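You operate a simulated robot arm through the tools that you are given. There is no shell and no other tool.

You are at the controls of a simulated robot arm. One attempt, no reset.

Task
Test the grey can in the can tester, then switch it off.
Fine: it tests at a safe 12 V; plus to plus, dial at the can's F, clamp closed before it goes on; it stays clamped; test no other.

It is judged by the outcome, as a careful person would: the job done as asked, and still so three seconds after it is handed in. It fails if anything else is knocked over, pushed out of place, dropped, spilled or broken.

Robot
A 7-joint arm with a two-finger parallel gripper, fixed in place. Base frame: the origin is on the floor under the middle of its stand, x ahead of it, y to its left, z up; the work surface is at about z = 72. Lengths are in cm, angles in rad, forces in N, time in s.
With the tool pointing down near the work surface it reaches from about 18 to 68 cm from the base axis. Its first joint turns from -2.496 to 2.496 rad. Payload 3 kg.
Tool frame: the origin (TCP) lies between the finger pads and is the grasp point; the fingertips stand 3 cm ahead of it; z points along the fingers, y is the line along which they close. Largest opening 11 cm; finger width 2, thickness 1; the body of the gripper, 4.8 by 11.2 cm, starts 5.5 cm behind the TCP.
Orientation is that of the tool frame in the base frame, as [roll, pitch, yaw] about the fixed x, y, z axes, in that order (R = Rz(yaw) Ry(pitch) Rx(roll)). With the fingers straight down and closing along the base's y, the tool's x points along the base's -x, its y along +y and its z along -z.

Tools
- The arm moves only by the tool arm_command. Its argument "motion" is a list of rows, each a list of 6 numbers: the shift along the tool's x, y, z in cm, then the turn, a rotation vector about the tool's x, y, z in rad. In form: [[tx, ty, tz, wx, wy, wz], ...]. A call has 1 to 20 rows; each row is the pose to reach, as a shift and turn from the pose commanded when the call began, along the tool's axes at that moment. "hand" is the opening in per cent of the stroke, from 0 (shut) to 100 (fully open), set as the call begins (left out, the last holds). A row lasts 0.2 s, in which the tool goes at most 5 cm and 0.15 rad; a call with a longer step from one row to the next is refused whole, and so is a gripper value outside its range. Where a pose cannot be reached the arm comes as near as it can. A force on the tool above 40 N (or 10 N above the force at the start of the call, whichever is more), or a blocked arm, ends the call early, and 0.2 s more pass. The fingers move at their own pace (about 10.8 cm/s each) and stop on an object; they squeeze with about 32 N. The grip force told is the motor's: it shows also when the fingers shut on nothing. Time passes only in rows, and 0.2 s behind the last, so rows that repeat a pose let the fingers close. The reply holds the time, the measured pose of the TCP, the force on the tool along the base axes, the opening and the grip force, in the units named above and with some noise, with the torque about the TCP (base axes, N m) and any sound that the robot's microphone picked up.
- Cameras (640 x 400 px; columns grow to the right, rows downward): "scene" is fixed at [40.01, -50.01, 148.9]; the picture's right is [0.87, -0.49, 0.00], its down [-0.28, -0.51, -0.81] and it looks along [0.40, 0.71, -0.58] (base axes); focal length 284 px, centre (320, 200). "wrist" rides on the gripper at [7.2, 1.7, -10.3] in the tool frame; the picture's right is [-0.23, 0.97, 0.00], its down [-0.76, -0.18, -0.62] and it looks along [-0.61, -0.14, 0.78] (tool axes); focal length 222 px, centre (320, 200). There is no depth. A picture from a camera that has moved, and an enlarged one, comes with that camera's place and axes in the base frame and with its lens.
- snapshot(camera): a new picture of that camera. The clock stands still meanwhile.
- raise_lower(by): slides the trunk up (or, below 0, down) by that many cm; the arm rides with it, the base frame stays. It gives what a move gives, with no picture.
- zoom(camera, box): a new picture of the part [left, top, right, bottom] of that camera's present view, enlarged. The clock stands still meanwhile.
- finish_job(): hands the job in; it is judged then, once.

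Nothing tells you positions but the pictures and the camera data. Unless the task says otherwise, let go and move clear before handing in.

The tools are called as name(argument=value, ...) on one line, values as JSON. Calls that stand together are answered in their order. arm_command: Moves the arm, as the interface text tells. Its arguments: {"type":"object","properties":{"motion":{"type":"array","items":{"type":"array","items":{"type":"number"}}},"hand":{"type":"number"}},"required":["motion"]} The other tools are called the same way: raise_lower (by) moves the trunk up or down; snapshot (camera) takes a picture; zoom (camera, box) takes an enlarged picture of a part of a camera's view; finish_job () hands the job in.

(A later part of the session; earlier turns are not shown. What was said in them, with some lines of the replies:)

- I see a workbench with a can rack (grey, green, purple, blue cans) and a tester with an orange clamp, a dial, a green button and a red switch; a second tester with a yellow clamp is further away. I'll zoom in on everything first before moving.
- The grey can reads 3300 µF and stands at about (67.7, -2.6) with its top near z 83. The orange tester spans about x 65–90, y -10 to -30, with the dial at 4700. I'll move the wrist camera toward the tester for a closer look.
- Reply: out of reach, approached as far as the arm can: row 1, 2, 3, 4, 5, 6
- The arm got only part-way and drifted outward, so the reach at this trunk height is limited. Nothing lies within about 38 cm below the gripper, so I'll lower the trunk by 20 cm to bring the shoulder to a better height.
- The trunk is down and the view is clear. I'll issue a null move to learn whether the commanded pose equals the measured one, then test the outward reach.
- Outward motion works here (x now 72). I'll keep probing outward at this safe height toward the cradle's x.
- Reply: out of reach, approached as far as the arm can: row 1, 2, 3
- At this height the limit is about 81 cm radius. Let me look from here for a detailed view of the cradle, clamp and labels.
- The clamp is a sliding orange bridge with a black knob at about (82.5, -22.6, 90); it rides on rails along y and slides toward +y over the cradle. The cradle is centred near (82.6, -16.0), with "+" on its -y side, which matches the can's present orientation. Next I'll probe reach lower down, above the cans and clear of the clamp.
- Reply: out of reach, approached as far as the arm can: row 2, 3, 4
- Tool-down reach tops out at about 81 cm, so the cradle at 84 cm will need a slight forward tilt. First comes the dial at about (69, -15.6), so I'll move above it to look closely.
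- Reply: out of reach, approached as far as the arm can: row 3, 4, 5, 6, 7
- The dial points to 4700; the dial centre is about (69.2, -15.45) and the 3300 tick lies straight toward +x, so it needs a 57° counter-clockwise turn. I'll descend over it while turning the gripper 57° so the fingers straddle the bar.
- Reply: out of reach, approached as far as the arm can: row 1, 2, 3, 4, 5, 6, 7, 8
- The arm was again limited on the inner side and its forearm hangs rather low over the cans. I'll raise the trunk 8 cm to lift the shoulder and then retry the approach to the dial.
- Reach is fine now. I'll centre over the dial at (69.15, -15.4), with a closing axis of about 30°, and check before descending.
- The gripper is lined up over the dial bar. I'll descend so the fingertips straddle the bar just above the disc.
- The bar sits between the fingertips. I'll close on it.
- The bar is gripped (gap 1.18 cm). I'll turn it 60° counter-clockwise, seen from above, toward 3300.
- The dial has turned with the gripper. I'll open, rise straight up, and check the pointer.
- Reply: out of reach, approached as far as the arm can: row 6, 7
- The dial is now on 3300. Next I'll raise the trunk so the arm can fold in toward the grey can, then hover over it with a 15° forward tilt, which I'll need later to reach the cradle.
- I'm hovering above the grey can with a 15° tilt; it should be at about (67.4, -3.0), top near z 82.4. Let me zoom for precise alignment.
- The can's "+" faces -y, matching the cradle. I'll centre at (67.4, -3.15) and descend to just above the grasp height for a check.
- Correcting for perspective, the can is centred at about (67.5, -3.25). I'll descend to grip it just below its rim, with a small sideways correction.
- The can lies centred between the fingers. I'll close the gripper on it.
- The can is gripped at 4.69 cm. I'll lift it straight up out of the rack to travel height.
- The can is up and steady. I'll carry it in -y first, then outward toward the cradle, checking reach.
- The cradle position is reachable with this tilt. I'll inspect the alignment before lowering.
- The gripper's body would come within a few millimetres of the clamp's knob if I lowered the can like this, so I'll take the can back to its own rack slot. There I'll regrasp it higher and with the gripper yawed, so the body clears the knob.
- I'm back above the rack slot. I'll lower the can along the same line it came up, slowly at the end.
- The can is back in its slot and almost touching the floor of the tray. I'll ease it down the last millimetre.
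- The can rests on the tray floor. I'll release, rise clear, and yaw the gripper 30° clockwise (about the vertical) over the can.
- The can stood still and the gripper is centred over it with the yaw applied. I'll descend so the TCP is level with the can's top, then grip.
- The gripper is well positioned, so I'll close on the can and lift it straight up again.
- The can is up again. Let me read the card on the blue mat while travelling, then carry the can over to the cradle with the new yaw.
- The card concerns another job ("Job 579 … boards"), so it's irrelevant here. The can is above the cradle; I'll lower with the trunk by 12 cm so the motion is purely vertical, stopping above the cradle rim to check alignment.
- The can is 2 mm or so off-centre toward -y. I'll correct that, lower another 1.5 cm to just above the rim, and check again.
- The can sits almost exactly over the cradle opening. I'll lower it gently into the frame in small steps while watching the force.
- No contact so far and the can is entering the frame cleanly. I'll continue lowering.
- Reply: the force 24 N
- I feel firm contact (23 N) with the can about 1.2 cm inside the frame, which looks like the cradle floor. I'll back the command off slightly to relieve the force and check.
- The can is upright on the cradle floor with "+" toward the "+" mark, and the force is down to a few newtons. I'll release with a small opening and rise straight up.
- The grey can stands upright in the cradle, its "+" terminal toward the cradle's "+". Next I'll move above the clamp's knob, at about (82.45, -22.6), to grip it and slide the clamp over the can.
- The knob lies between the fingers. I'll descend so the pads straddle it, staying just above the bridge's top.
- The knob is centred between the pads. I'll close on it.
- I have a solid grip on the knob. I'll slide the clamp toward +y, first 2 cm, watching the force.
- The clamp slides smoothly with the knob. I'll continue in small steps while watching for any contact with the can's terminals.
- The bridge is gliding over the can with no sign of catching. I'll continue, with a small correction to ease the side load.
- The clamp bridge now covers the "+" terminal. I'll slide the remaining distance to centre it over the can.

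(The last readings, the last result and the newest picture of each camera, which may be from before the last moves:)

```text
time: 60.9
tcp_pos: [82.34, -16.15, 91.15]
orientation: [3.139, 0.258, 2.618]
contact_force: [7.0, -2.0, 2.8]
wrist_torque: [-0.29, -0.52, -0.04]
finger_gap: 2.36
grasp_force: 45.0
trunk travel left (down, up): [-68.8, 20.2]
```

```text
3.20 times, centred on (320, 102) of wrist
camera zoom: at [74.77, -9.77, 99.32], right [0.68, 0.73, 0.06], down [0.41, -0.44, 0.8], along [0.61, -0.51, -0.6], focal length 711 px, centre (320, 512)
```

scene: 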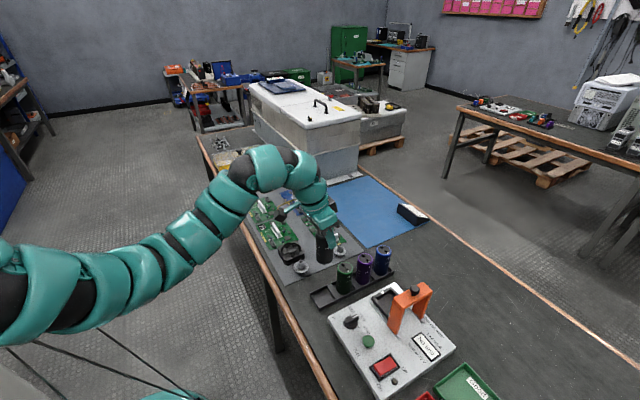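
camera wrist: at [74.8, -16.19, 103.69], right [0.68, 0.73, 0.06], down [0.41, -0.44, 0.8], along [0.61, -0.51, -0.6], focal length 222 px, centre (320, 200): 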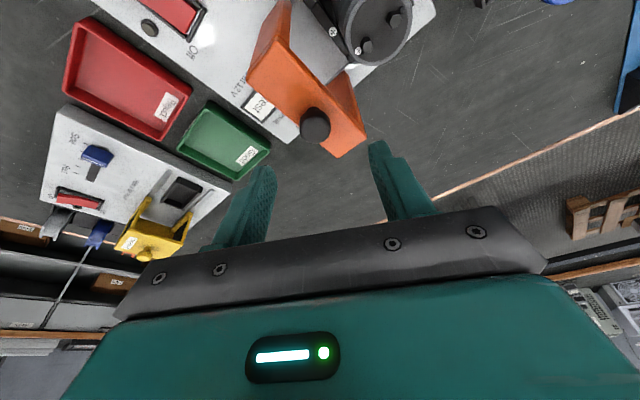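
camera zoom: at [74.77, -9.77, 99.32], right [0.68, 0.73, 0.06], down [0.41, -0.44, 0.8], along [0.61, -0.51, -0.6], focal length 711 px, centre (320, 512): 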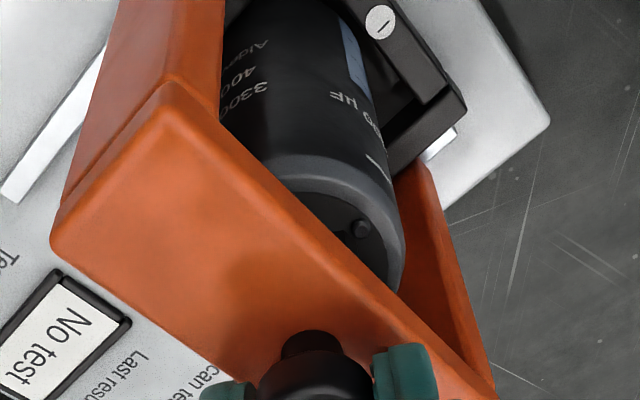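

The bridge is centred over the can. I'll push a bit further gently to find out whether this is the closed stop.

arm_command(motion=[[0.09, 0.28, -0.05, 0, 0, 0], [0.21, 0.5, -0.08, 0, 0, 0], [0.21, 0.5, -0.08, 0, 0, 0]])

zoom(camera="scene", box=[366, 260, 446, 310])

```text
time: 61.7
tcp_pos: [82.31, -16.03, 91.15]
orientation: [3.139, 0.258, 2.615]
contact_force: [2.0, -17.4, 5.5]
wrist_torque: [-0.1, 0.63, -0.21]
finger_gap: 2.36
grasp_force: 45.4
trunk travel left (down, up): [-68.8, 20.2]
```

```text
8.00 times, centred on (406, 285) of scene
camera zoom: at [40.01, -50.01, 148.9], right [0.87, -0.49, 0.0], down [-0.28, -0.51, -0.81], along [0.4, 0.71, -0.58], focal length 2273 px, centre (-368, -480)
```

zoom: 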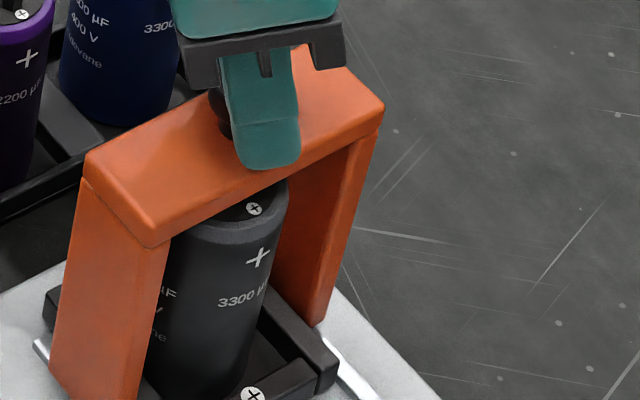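

There's a firm stop (17 N) with the bridge centred over the can, so the clamp is fully closed. I'll release the knob and rise clear.

arm_command(motion=[[0, 0, 0, 0, 0, 0], [0, 0, 0, 0, 0, 0], [-0.26, 0, -0.97, 0, 0, 0], [-1.03, 0, -3.86, 0, 0, 0], [-1.8, 0, -6.76, 0, 0, 0], [-1.8, 0, -6.76, 0, 0, 0]], hand=58)

zoom(camera="scene", box=[350, 260, 462, 330])

snapshot(camera="wrist")

```text
time: 63.1
tcp_pos: [82.38, -15.53, 98.06]
orientation: [3.139, 0.257, 2.62]
contact_force: [-0.4, 0.6, 0.1]
wrist_torque: [0.01, 0.0, 0.04]
finger_gap: 6.38
grasp_force: 0.1
trunk travel left (down, up): [-68.8, 20.2]
```

```text
5.71 times, centred on (406, 295) of scene
camera zoom: at [40.01, -50.01, 148.9], right [0.87, -0.49, 0.0], down [-0.28, -0.51, -0.81], along [0.4, 0.71, -0.58], focal length 1624 px, centre (-171, -343)
```

zoom: 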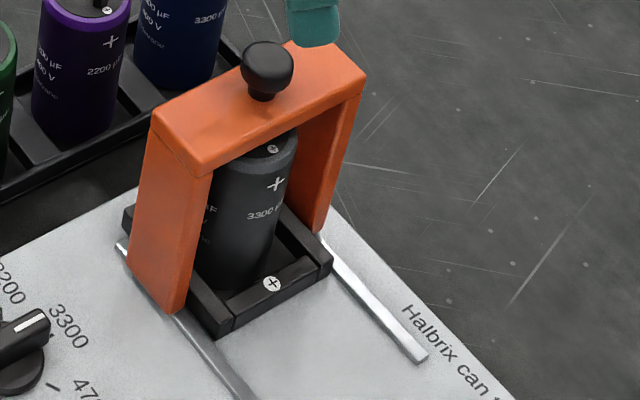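

```text
taken
camera wrist: at [74.77, -9.28, 106.31], right [0.68, 0.73, 0.06], down [0.41, -0.44, 0.8], along [0.61, -0.51, -0.6], focal length 222 px, centre (320, 200)
```

wrist: 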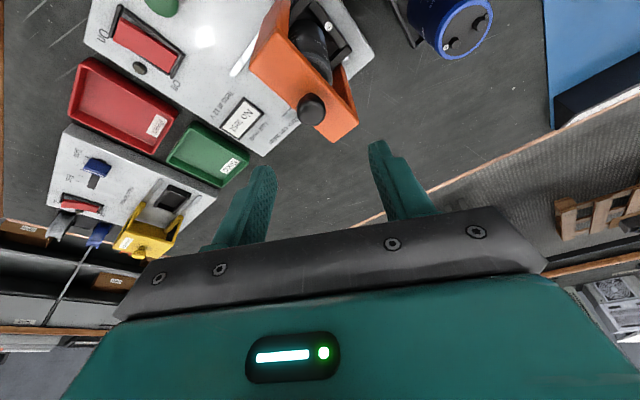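

The clamp is closed over the grey can with plus on plus. Next is the red rocker switch; I'll zoom in on it from both cameras.

zoom(camera="scene", box=[350, 330, 430, 390])

zoom(camera="wrist", box=[80, 0, 280, 125])

```text
6.67 times, centred on (390, 360) of scene
camera zoom: at [40.01, -50.01, 148.9], right [0.87, -0.49, 0.0], down [-0.28, -0.51, -0.81], along [0.4, 0.71, -0.58], focal length 1894 px, centre (-147, -867)
```

zoom: 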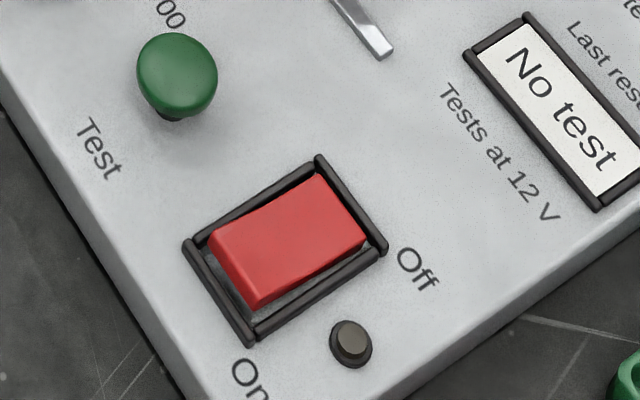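

```text
3.20 times, centred on (180, 62) of wrist
camera zoom: at [74.77, -9.28, 106.31], right [0.68, 0.73, 0.06], down [0.41, -0.44, 0.8], along [0.61, -0.51, -0.6], focal length 711 px, centre (768, 640)
```

zoom: 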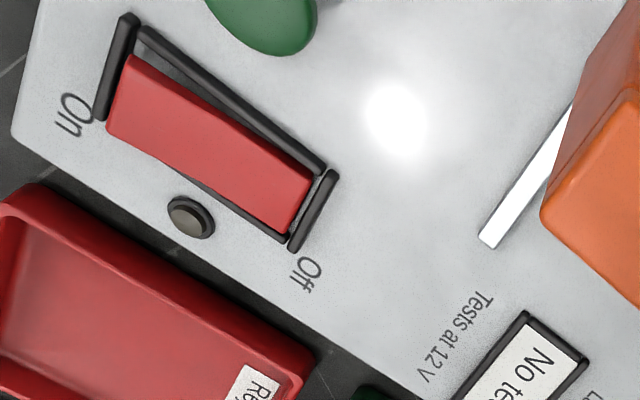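

The rocker is in Off (its On end, at low x, stands up). I'll move with closed fingers above the On end at about (67.8, -29.0).

arm_command(motion=[[1.13, -3.8, -0.3, 0, 0, 0], [2.27, -7.6, -0.6, 0, 0, 0], [3.4, -11.4, -0.91, 0, 0, 0], [4.54, -15.2, -1.21, 0, 0, 0], [5.67, -19.0, -1.51, 0, 0, 0], [6.7, -19.0, 2.35, 0, 0, 0], [7.7, -19.0, 6.1, 0, 0, 0], [7.7, -19.0, 6.1, 0, 0, 0]], hand=0)

snapshot(camera="wrist")

zoom(camera="scene", box=[330, 310, 458, 390])

```text
time: 64.9
tcp_pos: [67.72, -29.11, 90.07]
orientation: [3.14, 0.258, 2.616]
contact_force: [-1.2, 0.6, -0.6]
wrist_torque: [0.01, 0.0, -0.01]
finger_gap: 0.03
grasp_force: 31.6
out of reach, approached as far as the arm can: row 5
trunk travel left (down, up): [-68.8, 20.2]
```

```text
taken
camera wrist: at [60.2, -22.76, 98.32], right [0.68, 0.73, 0.06], down [0.41, -0.44, 0.8], along [0.61, -0.52, -0.6], focal length 222 px, centre (320, 200)
```

wrist: 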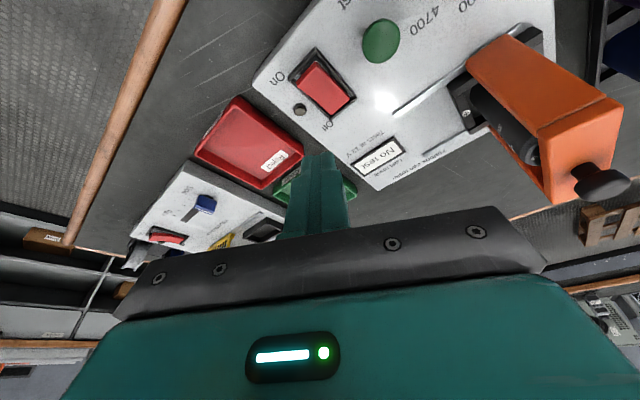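

```text
5.00 times, centred on (394, 350) of scene
camera zoom: at [40.01, -50.01, 148.9], right [0.87, -0.49, 0.0], down [-0.28, -0.51, -0.81], along [0.4, 0.71, -0.58], focal length 1420 px, centre (-50, -550)
```

zoom: 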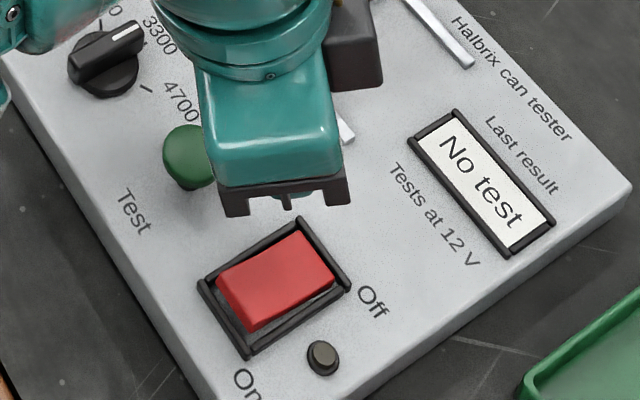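

zoom(camera="wrist", box=[250, 30, 410, 130])

```text
4.00 times, centred on (330, 80) of wrist
camera zoom: at [60.2, -22.76, 98.32], right [0.68, 0.73, 0.06], down [0.41, -0.44, 0.8], along [0.61, -0.52, -0.6], focal length 888 px, centre (280, 680)
```

zoom: 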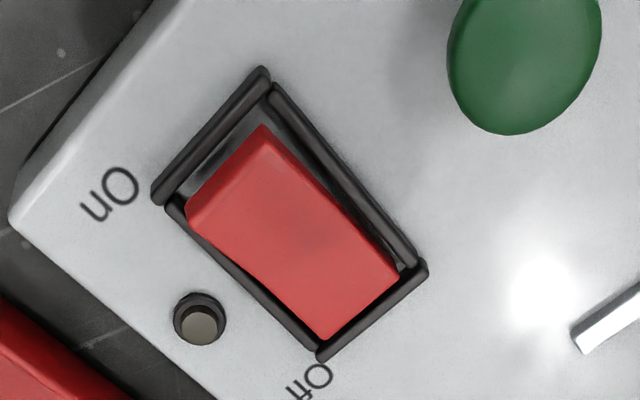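

The tip is right over the On end of the rocker. I'll descend to just above it, then press gently.

arm_command(motion=[[0.9, 0, 3.38, 0, 0, 0], [1.67, 0, 6.28, 0, 0, 0], [2.06, 0, 7.73, 0, 0, 0], [2.13, 0, 8.0, 0, 0, 0], [2.13, 0, 8.0, 0, 0, 0]])

zoom(camera="scene", box=[350, 330, 430, 390])

zoom(camera="wrist", box=[230, 70, 410, 182])

```text
time: 66.1
tcp_pos: [67.75, -28.94, 81.83]
orientation: [3.14, 0.257, 2.617]
contact_force: [0.3, -0.1, 0.4]
wrist_torque: [0.04, -0.02, -0.03]
finger_gap: 0.03
grasp_force: 32.3
trunk travel left (down, up): [-68.8, 20.2]
```

```text
6.67 times, centred on (390, 360) of scene
camera zoom: at [40.01, -50.01, 148.9], right [0.87, -0.49, 0.0], down [-0.28, -0.51, -0.81], along [0.4, 0.71, -0.58], focal length 1894 px, centre (-147, -867)
```

zoom: 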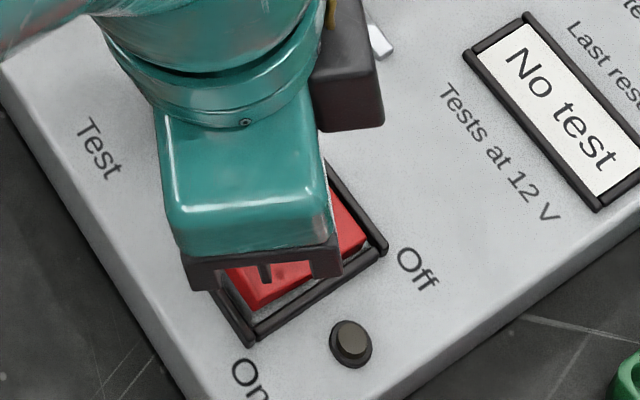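

```text
3.56 times, centred on (320, 126) of wrist
camera zoom: at [60.22, -22.76, 90.11], right [0.68, 0.73, 0.06], down [0.41, -0.44, 0.8], along [0.61, -0.51, -0.6], focal length 790 px, centre (320, 463)
```

zoom: 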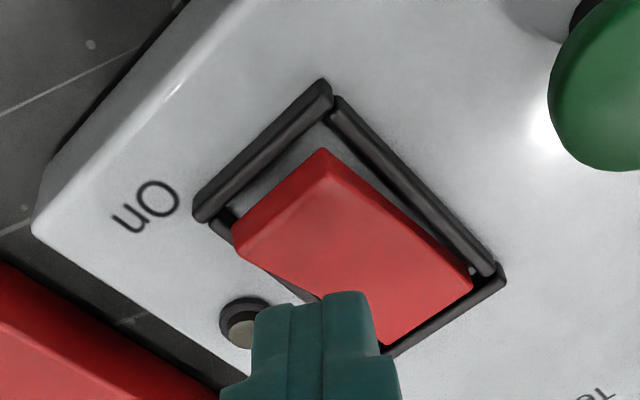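

The contact point is a bit far from the rocker's end, so I'll shift 0.35 cm toward On and then press down in small steps.

arm_command(motion=[[0.29, -0.17, -0.08, 0, 0, 0], [0.5, -0.17, 0.69, 0, 0, 0], [0.6, -0.17, 1.08, 0, 0, 0], [0.65, -0.17, 1.27, 0, 0, 0], [0.65, -0.17, 1.27, 0, 0, 0]])

zoom(camera="wrist", box=[230, 70, 410, 182])

zoom(camera="scene", box=[350, 330, 430, 390])

```text
time: 67.3
tcp_pos: [67.53, -29.02, 80.53]
orientation: [3.14, 0.259, 2.618]
contact_force: [-0.3, -0.3, -0.2]
wrist_torque: [0.0, 0.02, 0.01]
finger_gap: 0.02
grasp_force: 31.9
trunk travel left (down, up): [-68.8, 20.2]
```

```text
3.56 times, centred on (320, 126) of wrist
camera zoom: at [59.87, -22.74, 88.73], right [0.68, 0.73, 0.06], down [0.41, -0.44, 0.8], along [0.61, -0.51, -0.6], focal length 790 px, centre (320, 463)
```

zoom: 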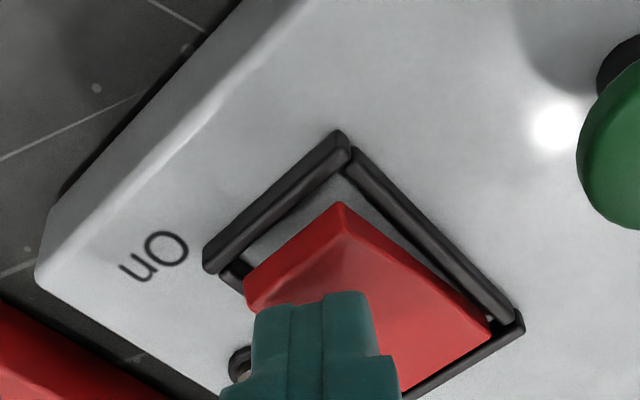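

```text
6.67 times, centred on (390, 360) of scene
camera zoom: at [40.01, -50.01, 148.9], right [0.87, -0.49, 0.0], down [-0.28, -0.51, -0.81], along [0.4, 0.71, -0.58], focal length 1894 px, centre (-147, -867)
```

zoom: 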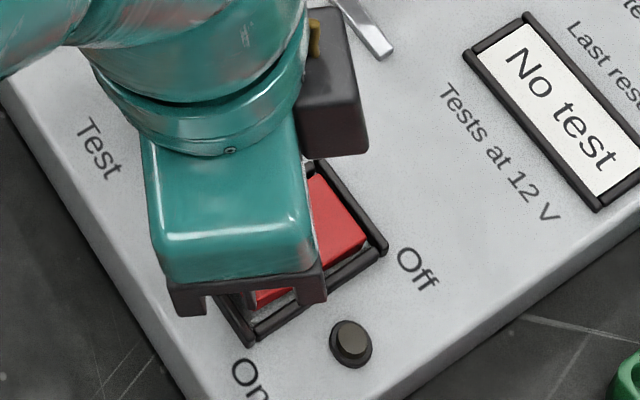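

No contact yet; I'll keep pressing down in small increments.

arm_command(motion=[[0.08, 0, 0.29, 0, 0, 0], [0.13, 0, 0.48, 0, 0, 0], [0.18, 0, 0.68, 0, 0, 0], [0.18, 0, 0.68, 0, 0, 0]])

zoom(camera="wrist", box=[230, 70, 410, 182])

```text
time: 68.3
tcp_pos: [67.47, -29.17, 79.83]
orientation: [3.141, 0.259, 2.618]
contact_force: [-0.2, -0.1, 0.8]
wrist_torque: [-0.02, -0.02, -0.04]
finger_gap: 0.01
grasp_force: 32.3
trunk travel left (down, up): [-68.8, 20.2]
```

```text
3.56 times, centred on (320, 126) of wrist
camera zoom: at [59.87, -22.76, 88.0], right [0.68, 0.73, 0.06], down [0.41, -0.44, 0.8], along [0.61, -0.51, -0.6], focal length 790 px, centre (320, 463)
```

zoom: 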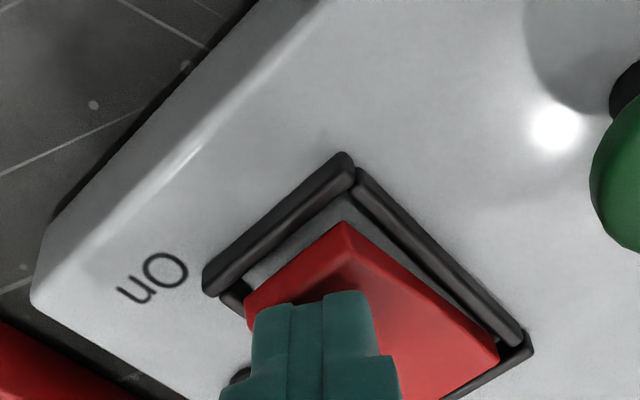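

arm_command(motion=[[0.05, 0, 0.2, 0, 0, 0], [0.1, 0, 0.39, 0, 0, 0], [0.13, 0, 0.48, 0, 0, 0], [0.13, 0, 0.48, 0, 0, 0]])

zoom(camera="wrist", box=[230, 70, 410, 182])

```text
time: 69.3
tcp_pos: [67.5, -29.21, 79.42]
orientation: [3.139, 0.258, 2.617]
contact_force: [-1.3, 0.0, -0.4]
wrist_torque: [-0.01, 0.0, -0.02]
finger_gap: 0.0
grasp_force: 32.0
trunk travel left (down, up): [-68.8, 20.2]
```

```text
3.56 times, centred on (320, 126) of wrist
camera zoom: at [59.88, -22.74, 87.56], right [0.68, 0.73, 0.06], down [0.41, -0.44, 0.8], along [0.61, -0.51, -0.6], focal length 790 px, centre (320, 463)
```

zoom: 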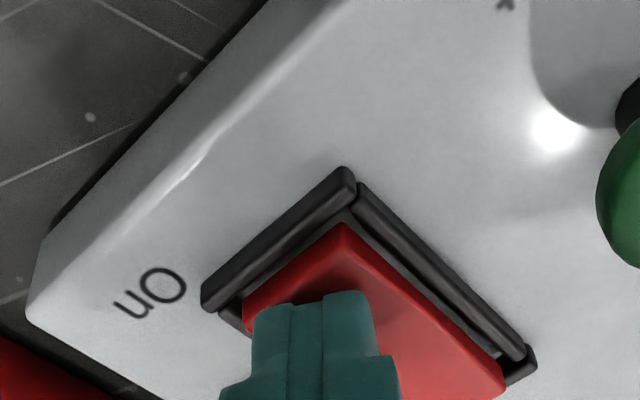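

The On end has gone down. I'll lift off a little and look at the rocker and its lamp.

arm_command(motion=[[-0.26, 0, -0.97, 0, 0, 0], [-1.03, 0, -3.86, 0, 0, 0], [-1.8, 0, -6.76, 0, 0, 0], [-1.8, 0, -6.76, 0, 0, 0]])

zoom(camera="wrist", box=[250, 20, 450, 145])

zoom(camera="scene", box=[350, 330, 430, 390])

```text
time: 70.3
tcp_pos: [67.57, -29.07, 86.4]
orientation: [3.14, 0.259, 2.616]
contact_force: [-0.4, -0.6, -0.2]
wrist_torque: [0.01, 0.0, 0.03]
finger_gap: 0.01
grasp_force: 32.0
trunk travel left (down, up): [-68.8, 20.2]
```

```text
3.20 times, centred on (350, 82) of wrist
camera zoom: at [59.96, -22.79, 94.53], right [0.68, 0.73, 0.06], down [0.41, -0.44, 0.8], along [0.61, -0.51, -0.6], focal length 711 px, centre (224, 576)
```

zoom: 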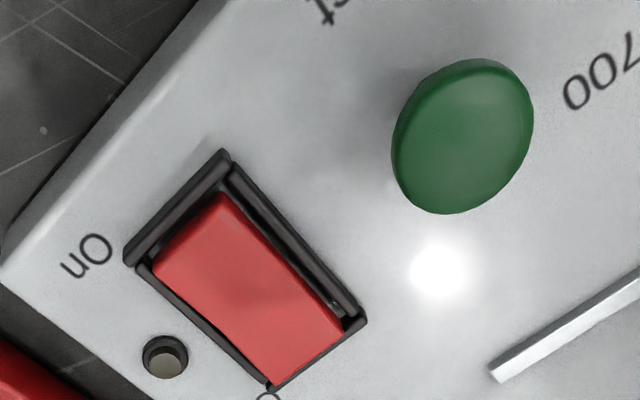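

```text
6.67 times, centred on (390, 360) of scene
camera zoom: at [40.01, -50.01, 148.9], right [0.87, -0.49, 0.0], down [-0.28, -0.51, -0.81], along [0.4, 0.71, -0.58], focal length 1894 px, centre (-147, -867)
```

zoom: 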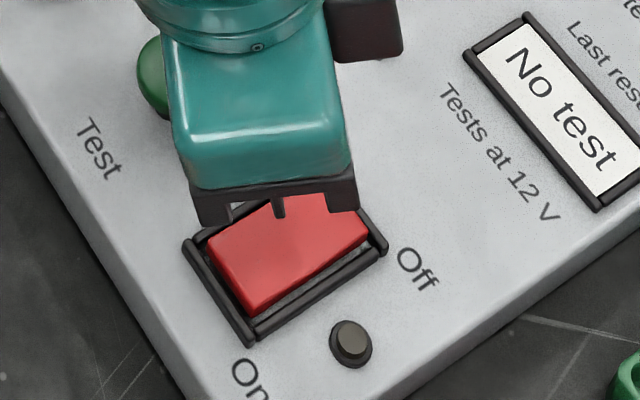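

The On end has moved only part of the way and the lamp is still dark. I'll press again and go deeper until I feel it bottom out.

arm_command(motion=[[0.77, 0, 2.9, 0, 0, 0], [1.54, 0, 5.8, 0, 0, 0], [1.77, 0, 6.67, 0, 0, 0], [1.85, 0, 6.96, 0, 0, 0], [1.93, 0, 7.25, 0, 0, 0], [1.98, 0, 7.44, 0, 0, 0], [1.98, 0, 7.44, 0, 0, 0]])

zoom(camera="wrist", box=[230, 70, 410, 182])

zoom(camera="scene", box=[350, 330, 430, 390])

```text
time: 71.9
tcp_pos: [67.44, -28.96, 78.96]
orientation: [3.139, 0.266, 2.619]
contact_force: [-0.5, 1.3, 23.9]
wrist_torque: [0.25, -0.08, -0.02]
finger_gap: 0.01
grasp_force: 31.8
trunk travel left (down, up): [-68.8, 20.2]
heard: click
```

```text
3.56 times, centred on (320, 126) of wrist
camera zoom: at [59.79, -22.72, 87.09], right [0.68, 0.73, 0.06], down [0.41, -0.44, 0.8], along [0.62, -0.52, -0.6], focal length 790 px, centre (320, 463)
```

zoom: 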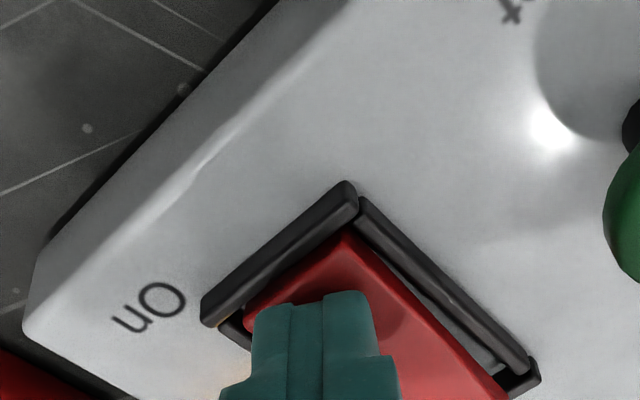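

```text
6.67 times, centred on (390, 360) of scene
camera zoom: at [40.01, -50.01, 148.9], right [0.87, -0.49, 0.0], down [-0.28, -0.51, -0.81], along [0.4, 0.71, -0.58], focal length 1894 px, centre (-147, -867)
```

zoom: 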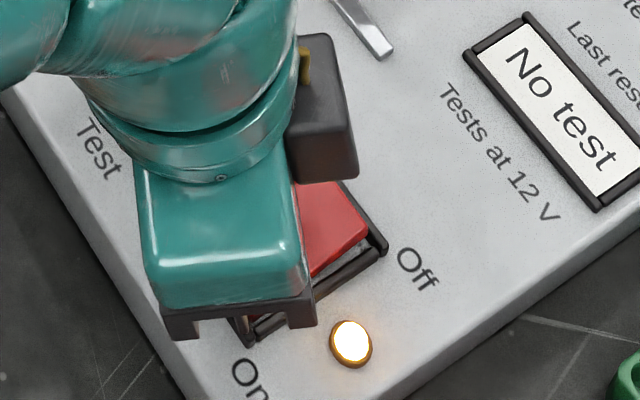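

The switch clicked and the lamp is lit: the tester is On. I'll lift off and move above the green Test button at about (69.5, -22.75).

arm_command(motion=[[-0.51, 0, -1.93, 0, 0, 0], [-1.29, 0, -4.83, 0, 0, 0], [-2.06, 0, -7.73, 0, 0, 0], [-1.44, 3.2, -7.9, 0, 0, 0], [-0.82, 6.42, -8.06, 0, 0, 0], [-0.82, 6.42, -8.06, 0, 0, 0]])

zoom(camera="wrist", box=[230, 20, 430, 145])

zoom(camera="scene", box=[330, 310, 458, 390])

```text
time: 73.3
tcp_pos: [69.47, -22.82, 86.66]
orientation: [3.141, 0.257, 2.617]
contact_force: [0.2, 0.0, 0.5]
wrist_torque: [0.02, 0.01, 0.03]
finger_gap: 0.0
grasp_force: 32.4
trunk travel left (down, up): [-68.8, 20.2]
```

```text
3.20 times, centred on (330, 82) of wrist
camera zoom: at [61.99, -16.54, 94.79], right [0.68, 0.73, 0.06], down [0.41, -0.44, 0.8], along [0.61, -0.51, -0.6], focal length 711 px, centre (288, 576)
```

zoom: 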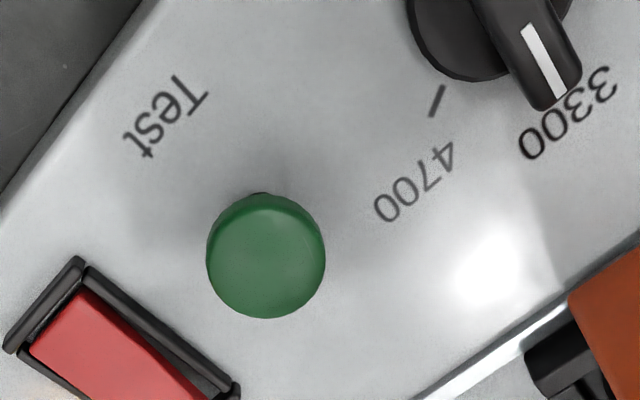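

```text
5.00 times, centred on (394, 350) of scene
camera zoom: at [40.01, -50.01, 148.9], right [0.87, -0.49, 0.0], down [-0.28, -0.51, -0.81], along [0.4, 0.71, -0.58], focal length 1420 px, centre (-50, -550)
```

zoom: 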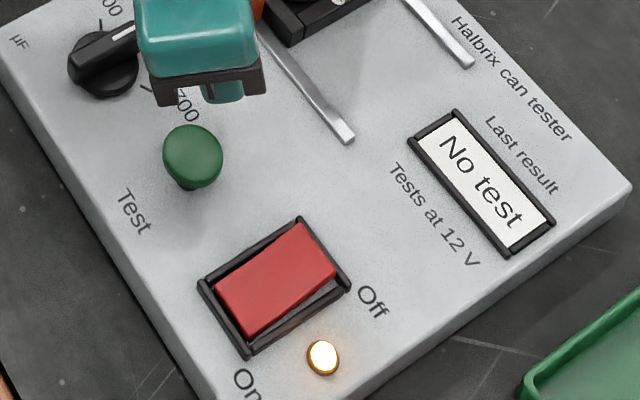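

The Test button is right below the tip. I'll descend and press gently, listening for a click.

arm_command(motion=[[0.77, 0, 2.9, 0, 0, 0], [1.29, 0, 4.83, 0, 0, 0], [1.44, 0, 5.41, 0, 0, 0], [1.52, 0, 5.7, 0, 0, 0], [1.57, 0, 5.89, 0, 0, 0], [1.57, 0, 5.89, 0, 0, 0]])

zoom(camera="scene", box=[330, 310, 458, 390])

zoom(camera="wrist", box=[230, 70, 410, 182])

```text
time: 74.7
tcp_pos: [69.52, -22.81, 80.5]
orientation: [3.14, 0.259, 2.619]
contact_force: [-0.8, 0.4, 1.1]
wrist_torque: [0.03, 0.02, -0.02]
finger_gap: 0.0
grasp_force: 31.4
trunk travel left (down, up): [-68.8, 20.2]
```

```text
5.00 times, centred on (394, 350) of scene
camera zoom: at [40.01, -50.01, 148.9], right [0.87, -0.49, 0.0], down [-0.28, -0.51, -0.81], along [0.4, 0.71, -0.58], focal length 1420 px, centre (-50, -550)
```

zoom: 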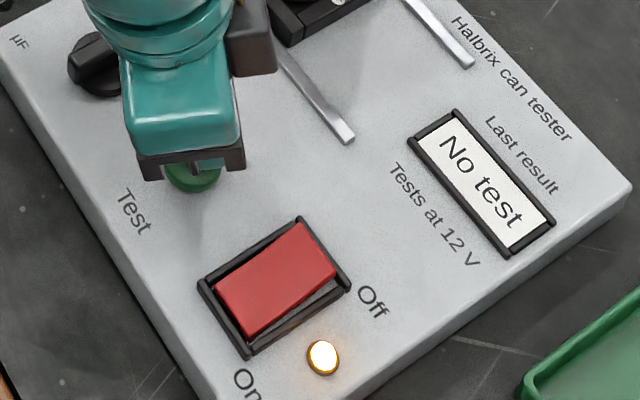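

```text
3.56 times, centred on (320, 126) of wrist
camera zoom: at [61.9, -16.52, 88.72], right [0.68, 0.73, 0.06], down [0.41, -0.44, 0.8], along [0.61, -0.51, -0.6], focal length 790 px, centre (320, 463)
```

zoom: 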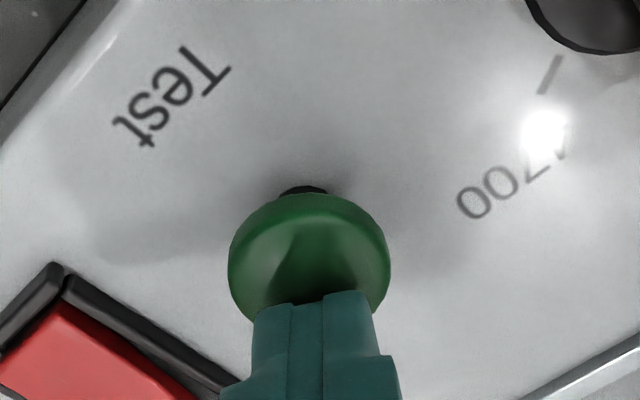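

The tip is just touching the button. I'll press further in small increments.

arm_command(motion=[[0.05, 0, 0.2, 0, 0, 0], [0.1, 0, 0.39, 0, 0, 0], [0.15, 0, 0.58, 0, 0, 0], [0.15, 0, 0.58, 0, 0, 0]])

zoom(camera="scene", box=[330, 310, 458, 390])

```text
time: 75.7
tcp_pos: [69.41, -22.86, 80.12]
orientation: [3.141, 0.258, 2.618]
contact_force: [0.4, 0.8, 2.9]
wrist_torque: [0.0, 0.04, 0.01]
finger_gap: 0.01
grasp_force: 32.0
trunk travel left (down, up): [-68.8, 20.2]
heard: click
```

```text
5.00 times, centred on (394, 350) of scene
camera zoom: at [40.01, -50.01, 148.9], right [0.87, -0.49, 0.0], down [-0.28, -0.51, -0.81], along [0.4, 0.71, -0.58], focal length 1420 px, centre (-50, -550)
```

zoom: 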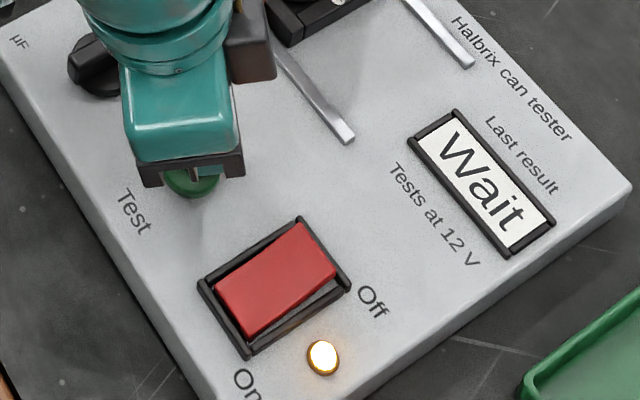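

It clicked and the display shows "Wait". I'll lift off the button and let the test run.

arm_command(motion=[[-0.51, 0, -1.93, 0, 0, 0], [-1.29, 0, -4.83, 0, 0, 0], [-1.8, 0, -6.76, 0, 0, 0], [-1.8, 0, -6.76, 0, 0, 0], [-1.8, 0, -6.76, 0, 0, 0], [-1.8, 0, -6.76, 0, 0, 0], [-1.8, 0, -6.76, 0, 0, 0]])

zoom(camera="scene", box=[330, 290, 458, 370])

```text
time: 77.3
tcp_pos: [69.54, -22.94, 86.9]
orientation: [3.14, 0.257, 2.617]
contact_force: [-0.1, 0.4, 0.8]
wrist_torque: [-0.01, -0.01, -0.04]
finger_gap: 0.02
grasp_force: 32.0
trunk travel left (down, up): [-68.8, 20.2]
```

```text
5.00 times, centred on (394, 330) of scene
camera zoom: at [40.01, -50.01, 148.9], right [0.87, -0.49, 0.0], down [-0.28, -0.51, -0.81], along [0.4, 0.71, -0.58], focal length 1420 px, centre (-50, -450)
```

zoom: 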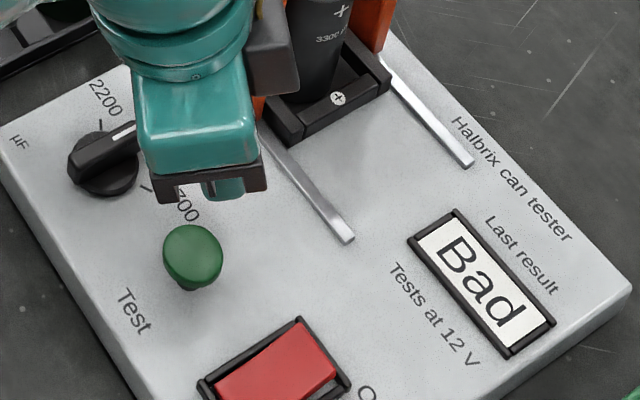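

The display reads "Bad". Before switching off I'll verify that the dial, the polarity and the clamp really were right.

zoom(camera="wrist", box=[300, 0, 500, 125])

zoom(camera="scene", box=[320, 295, 400, 345])

zoom(camera="scene", box=[366, 260, 446, 310])

```text
3.20 times, centred on (400, 62) of wrist
camera zoom: at [61.95, -16.58, 95.09], right [0.68, 0.73, 0.06], down [0.41, -0.44, 0.8], along [0.61, -0.51, -0.6], focal length 711 px, centre (64, 640)
```

zoom: 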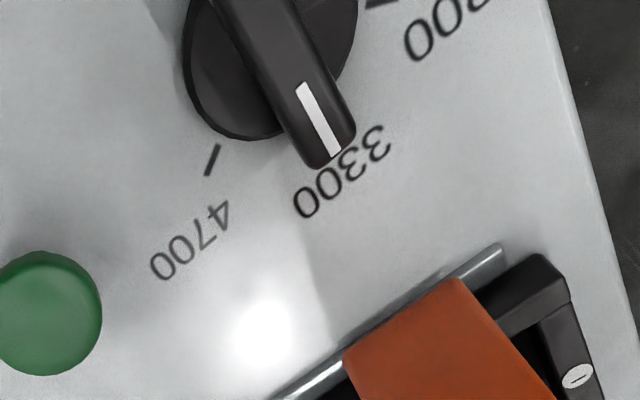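

```text
8.00 times, centred on (360, 320) of scene
camera zoom: at [40.01, -50.01, 148.9], right [0.87, -0.49, 0.0], down [-0.28, -0.51, -0.81], along [0.4, 0.71, -0.58], focal length 2273 px, centre (0, -760)
```

zoom: 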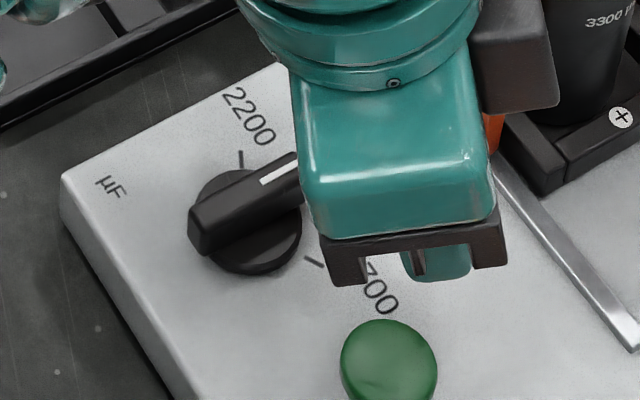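

```text
8.00 times, centred on (406, 285) of scene
camera zoom: at [40.01, -50.01, 148.9], right [0.87, -0.49, 0.0], down [-0.28, -0.51, -0.81], along [0.4, 0.71, -0.58], focal length 2273 px, centre (-368, -480)
```

zoom: 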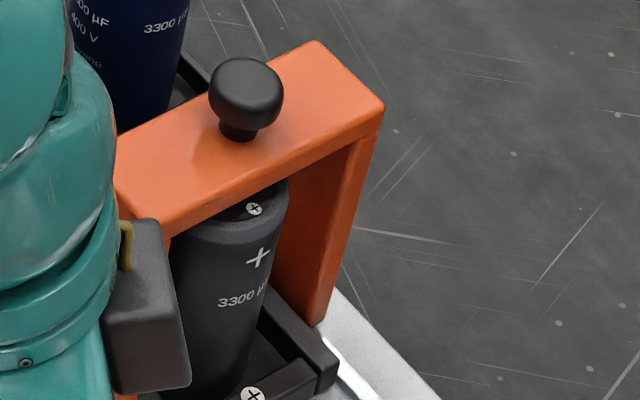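

Everything checks out: dial at 3300, plus to plus, clamp closed; so "Bad" is the can's true result. Now I'll switch off by moving over the Off end of the rocker at about (71.2, -29.0).

arm_command(motion=[[-2.17, -2.22, 0.58, 0, 0, 0], [-4.34, -4.45, 1.15, 0, 0, 0], [-4.34, -4.45, 1.15, 0, 0, 0]])

zoom(camera="wrist", box=[230, 50, 410, 162])

zoom(camera="scene", box=[350, 310, 446, 370])

```text
time: 78.1
tcp_pos: [71.24, -28.99, 86.92]
orientation: [3.14, 0.258, 2.622]
contact_force: [0.0, -1.0, 0.5]
wrist_torque: [0.0, 0.0, -0.04]
finger_gap: 0.0
grasp_force: 31.8
trunk travel left (down, up): [-68.8, 20.2]
```

```text
3.56 times, centred on (320, 106) of wrist
camera zoom: at [63.59, -22.63, 95.13], right [0.68, 0.73, 0.06], down [0.41, -0.44, 0.8], along [0.61, -0.51, -0.6], focal length 790 px, centre (320, 534)
```

zoom: 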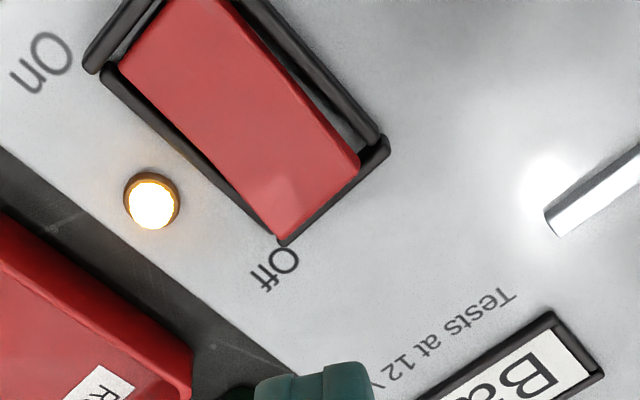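

```text
6.67 times, centred on (398, 340) of scene
camera zoom: at [40.01, -50.01, 148.9], right [0.87, -0.49, 0.0], down [-0.28, -0.51, -0.81], along [0.4, 0.71, -0.58], focal length 1894 px, centre (-200, -733)
```

zoom: 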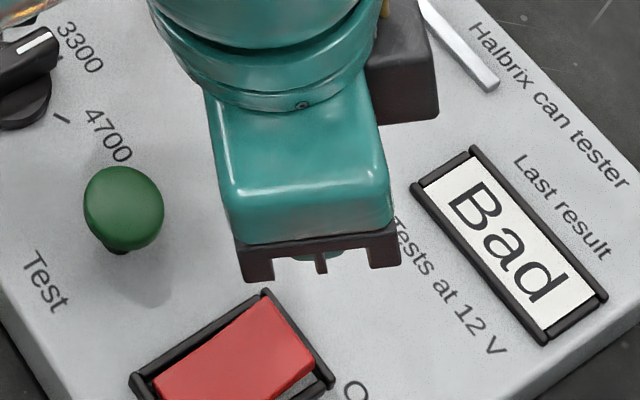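

The tip is over the Off end. I'll descend and press in small steps until it clicks.

arm_command(motion=[[0.77, 0, 2.9, 0, 0, 0], [1.29, 0, 4.83, 0, 0, 0], [1.67, 0, 6.28, 0, 0, 0], [1.8, 0, 6.76, 0, 0, 0], [1.85, 0, 6.96, 0, 0, 0], [1.85, 0, 6.96, 0, 0, 0]])

zoom(camera="wrist", box=[200, 70, 380, 182])

zoom(camera="scene", box=[350, 330, 430, 390])

```text
time: 79.5
tcp_pos: [71.14, -28.89, 79.71]
orientation: [3.14, 0.259, 2.62]
contact_force: [0.2, 0.1, -0.1]
wrist_torque: [-0.01, 0.02, -0.01]
finger_gap: 0.01
grasp_force: 32.3
trunk travel left (down, up): [-68.8, 20.2]
```

```text
3.56 times, centred on (290, 126) of wrist
camera zoom: at [63.62, -22.65, 87.92], right [0.68, 0.73, 0.06], down [0.41, -0.44, 0.8], along [0.61, -0.51, -0.6], focal length 790 px, centre (427, 463)
```

zoom: 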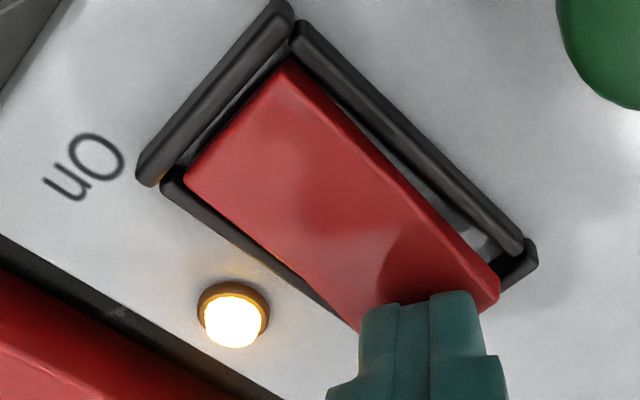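

```text
6.67 times, centred on (390, 360) of scene
camera zoom: at [40.01, -50.01, 148.9], right [0.87, -0.49, 0.0], down [-0.28, -0.51, -0.81], along [0.4, 0.71, -0.58], focal length 1894 px, centre (-147, -867)
```

zoom: 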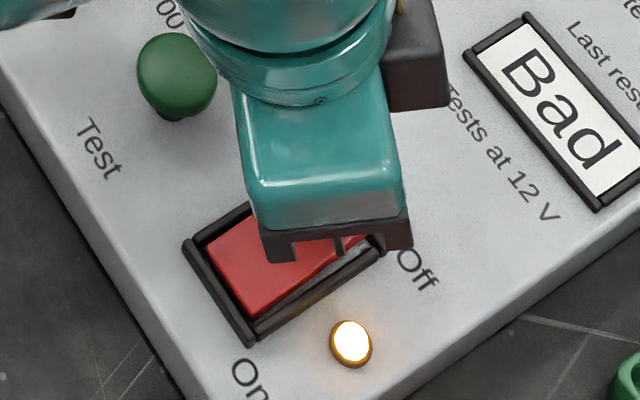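

Aligned over the Off end with no contact yet. I'll press further down.

arm_command(motion=[[0.08, 0, 0.29, 0, 0, 0], [0.13, 0, 0.48, 0, 0, 0], [0.18, 0, 0.68, 0, 0, 0], [0.23, 0, 0.87, 0, 0, 0], [0.23, 0, 0.87, 0, 0, 0]])

zoom(camera="scene", box=[350, 330, 430, 390])

zoom(camera="wrist", box=[200, 70, 380, 182])

```text
time: 80.7
tcp_pos: [71.22, -29.02, 79.17]
orientation: [3.137, 0.264, 2.619]
contact_force: [3.4, -3.1, 24.6]
wrist_torque: [-0.21, 0.02, 0.01]
finger_gap: 0.0
grasp_force: 31.8
trunk travel left (down, up): [-68.8, 20.2]
heard: click
```

```text
6.67 times, centred on (390, 360) of scene
camera zoom: at [40.01, -50.01, 148.9], right [0.87, -0.49, 0.0], down [-0.28, -0.51, -0.81], along [0.4, 0.71, -0.58], focal length 1894 px, centre (-147, -867)
```

zoom: 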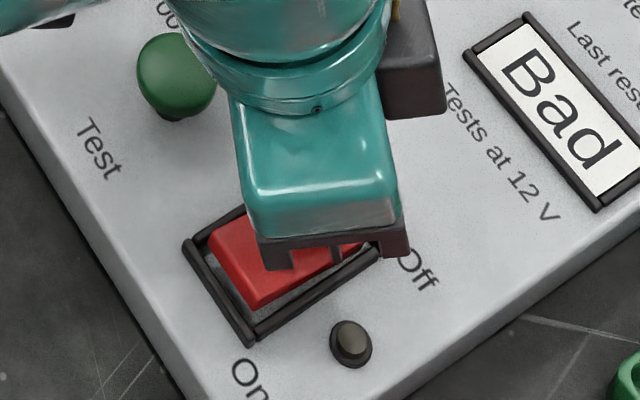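

```text
3.56 times, centred on (290, 126) of wrist
camera zoom: at [63.61, -22.63, 87.31], right [0.68, 0.73, 0.06], down [0.41, -0.44, 0.8], along [0.62, -0.52, -0.6], focal length 790 px, centre (427, 463)
```

zoom: 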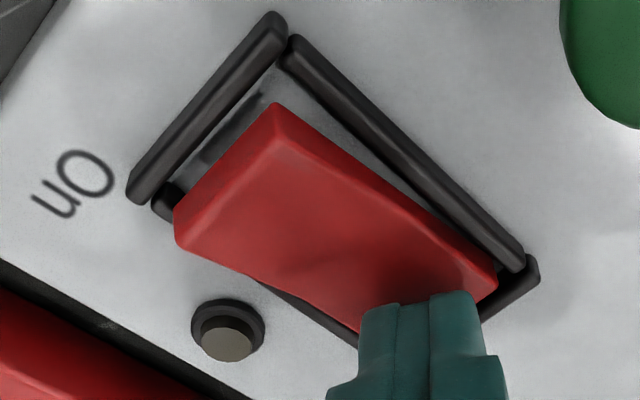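

It clicked and the lamp is out: the tester is Off. I'll lift straight up, then raise the trunk to get well clear.

arm_command(motion=[[-0.26, 0, -0.97, 0, 0, 0], [-1.03, 0, -3.86, 0, 0, 0], [-1.8, 0, -6.76, 0, 0, 0], [-2.31, 0, -8.7, 0, 0, 0], [-2.31, 0, -8.7, 0, 0, 0]])

raise_lower(by=18)

snapshot(camera="scene")

snapshot(camera="wrist")

zoom(camera="scene", box=[300, 240, 476, 350])

zoom(camera="scene", box=[330, 290, 506, 400])

```text
time: 81.9
tcp_pos: [71.17, -28.94, 87.87]
orientation: [3.14, 0.258, 2.621]
contact_force: [1.4, -0.3, -0.6]
wrist_torque: [0.0, 0.0, 0.0]
finger_gap: 0.0
grasp_force: 32.3
trunk travel left (down, up): [-68.8, 20.2]
```

```text
time: 83.9
tcp_pos: [71.28, -29.07, 105.98]
orientation: [3.14, 0.257, 2.617]
contact_force: [0.8, 0.3, 0.2]
wrist_torque: [-0.02, 0.0, -0.01]
finger_gap: 0.01
grasp_force: 31.8
trunk travel left (down, up): [-86.8, 2.2]
```

```text
taken
```

scene: 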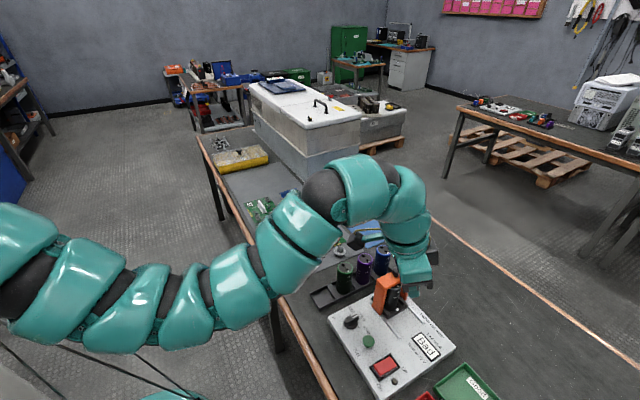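

```text
taken
camera wrist: at [63.6, -22.73, 114.1], right [0.68, 0.73, 0.06], down [0.41, -0.44, 0.8], along [0.61, -0.51, -0.6], focal length 222 px, centre (320, 200)
```

wrist: 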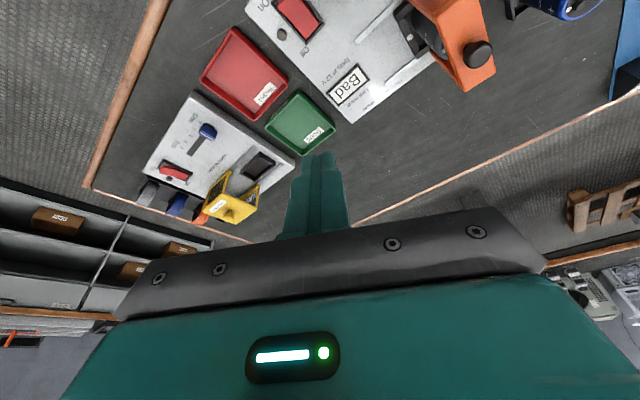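

```text
3.64 times, centred on (388, 295) of scene
camera zoom: at [40.01, -50.01, 148.9], right [0.87, -0.49, 0.0], down [-0.28, -0.51, -0.81], along [0.4, 0.71, -0.58], focal length 1033 px, centre (73, -146)
```

zoom: 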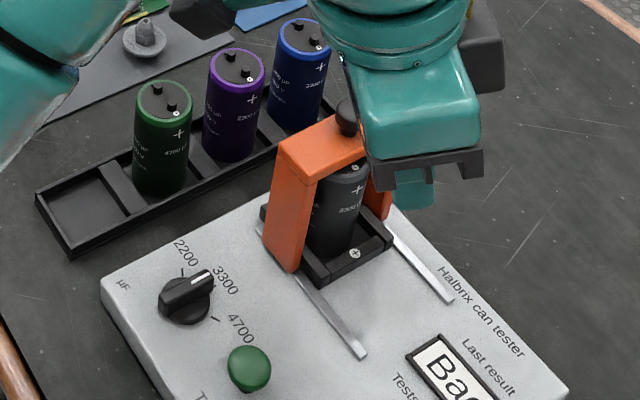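

```text
3.64 times, centred on (418, 345) of scene
camera zoom: at [40.01, -50.01, 148.9], right [0.87, -0.49, 0.0], down [-0.28, -0.51, -0.81], along [0.4, 0.71, -0.58], focal length 1033 px, centre (-36, -327)
```

zoom: 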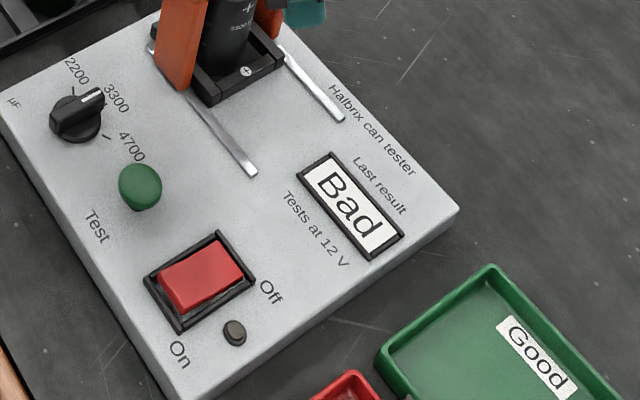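

The grey can is tested with result "Bad": the dial is at 3300, plus is on plus, and the clamp is still closed over it. The rocker is Off with the lamp out, the other cans are untouched in the rack, and the arm is clear, so I'm handing in.

finish_job()

```text
The job is handed in.
```

The grey can was tested once at 12 V, and the tester showed **Bad**. The tester is now switched off and its lamp is out.

- **Setup:** The dial was turned from 4700 to 3300 to match the can's 3300 µF. The can went in plus to plus, and the clamp was slid to its stop before switching on.
- **After the "Bad" reading:** I checked the dial, polarity and clamp again, and all three were right. I take the result as the can's own.
- **Left as:** The can is still clamped in the tester. The other three cans stayed in the rack untested, and the arm is clear.

I set the can back in its rack slot once to grip it differently, because the first grip would have bumped the clamp knob. The On press also took two tries, since the first only moved the rocker part way.
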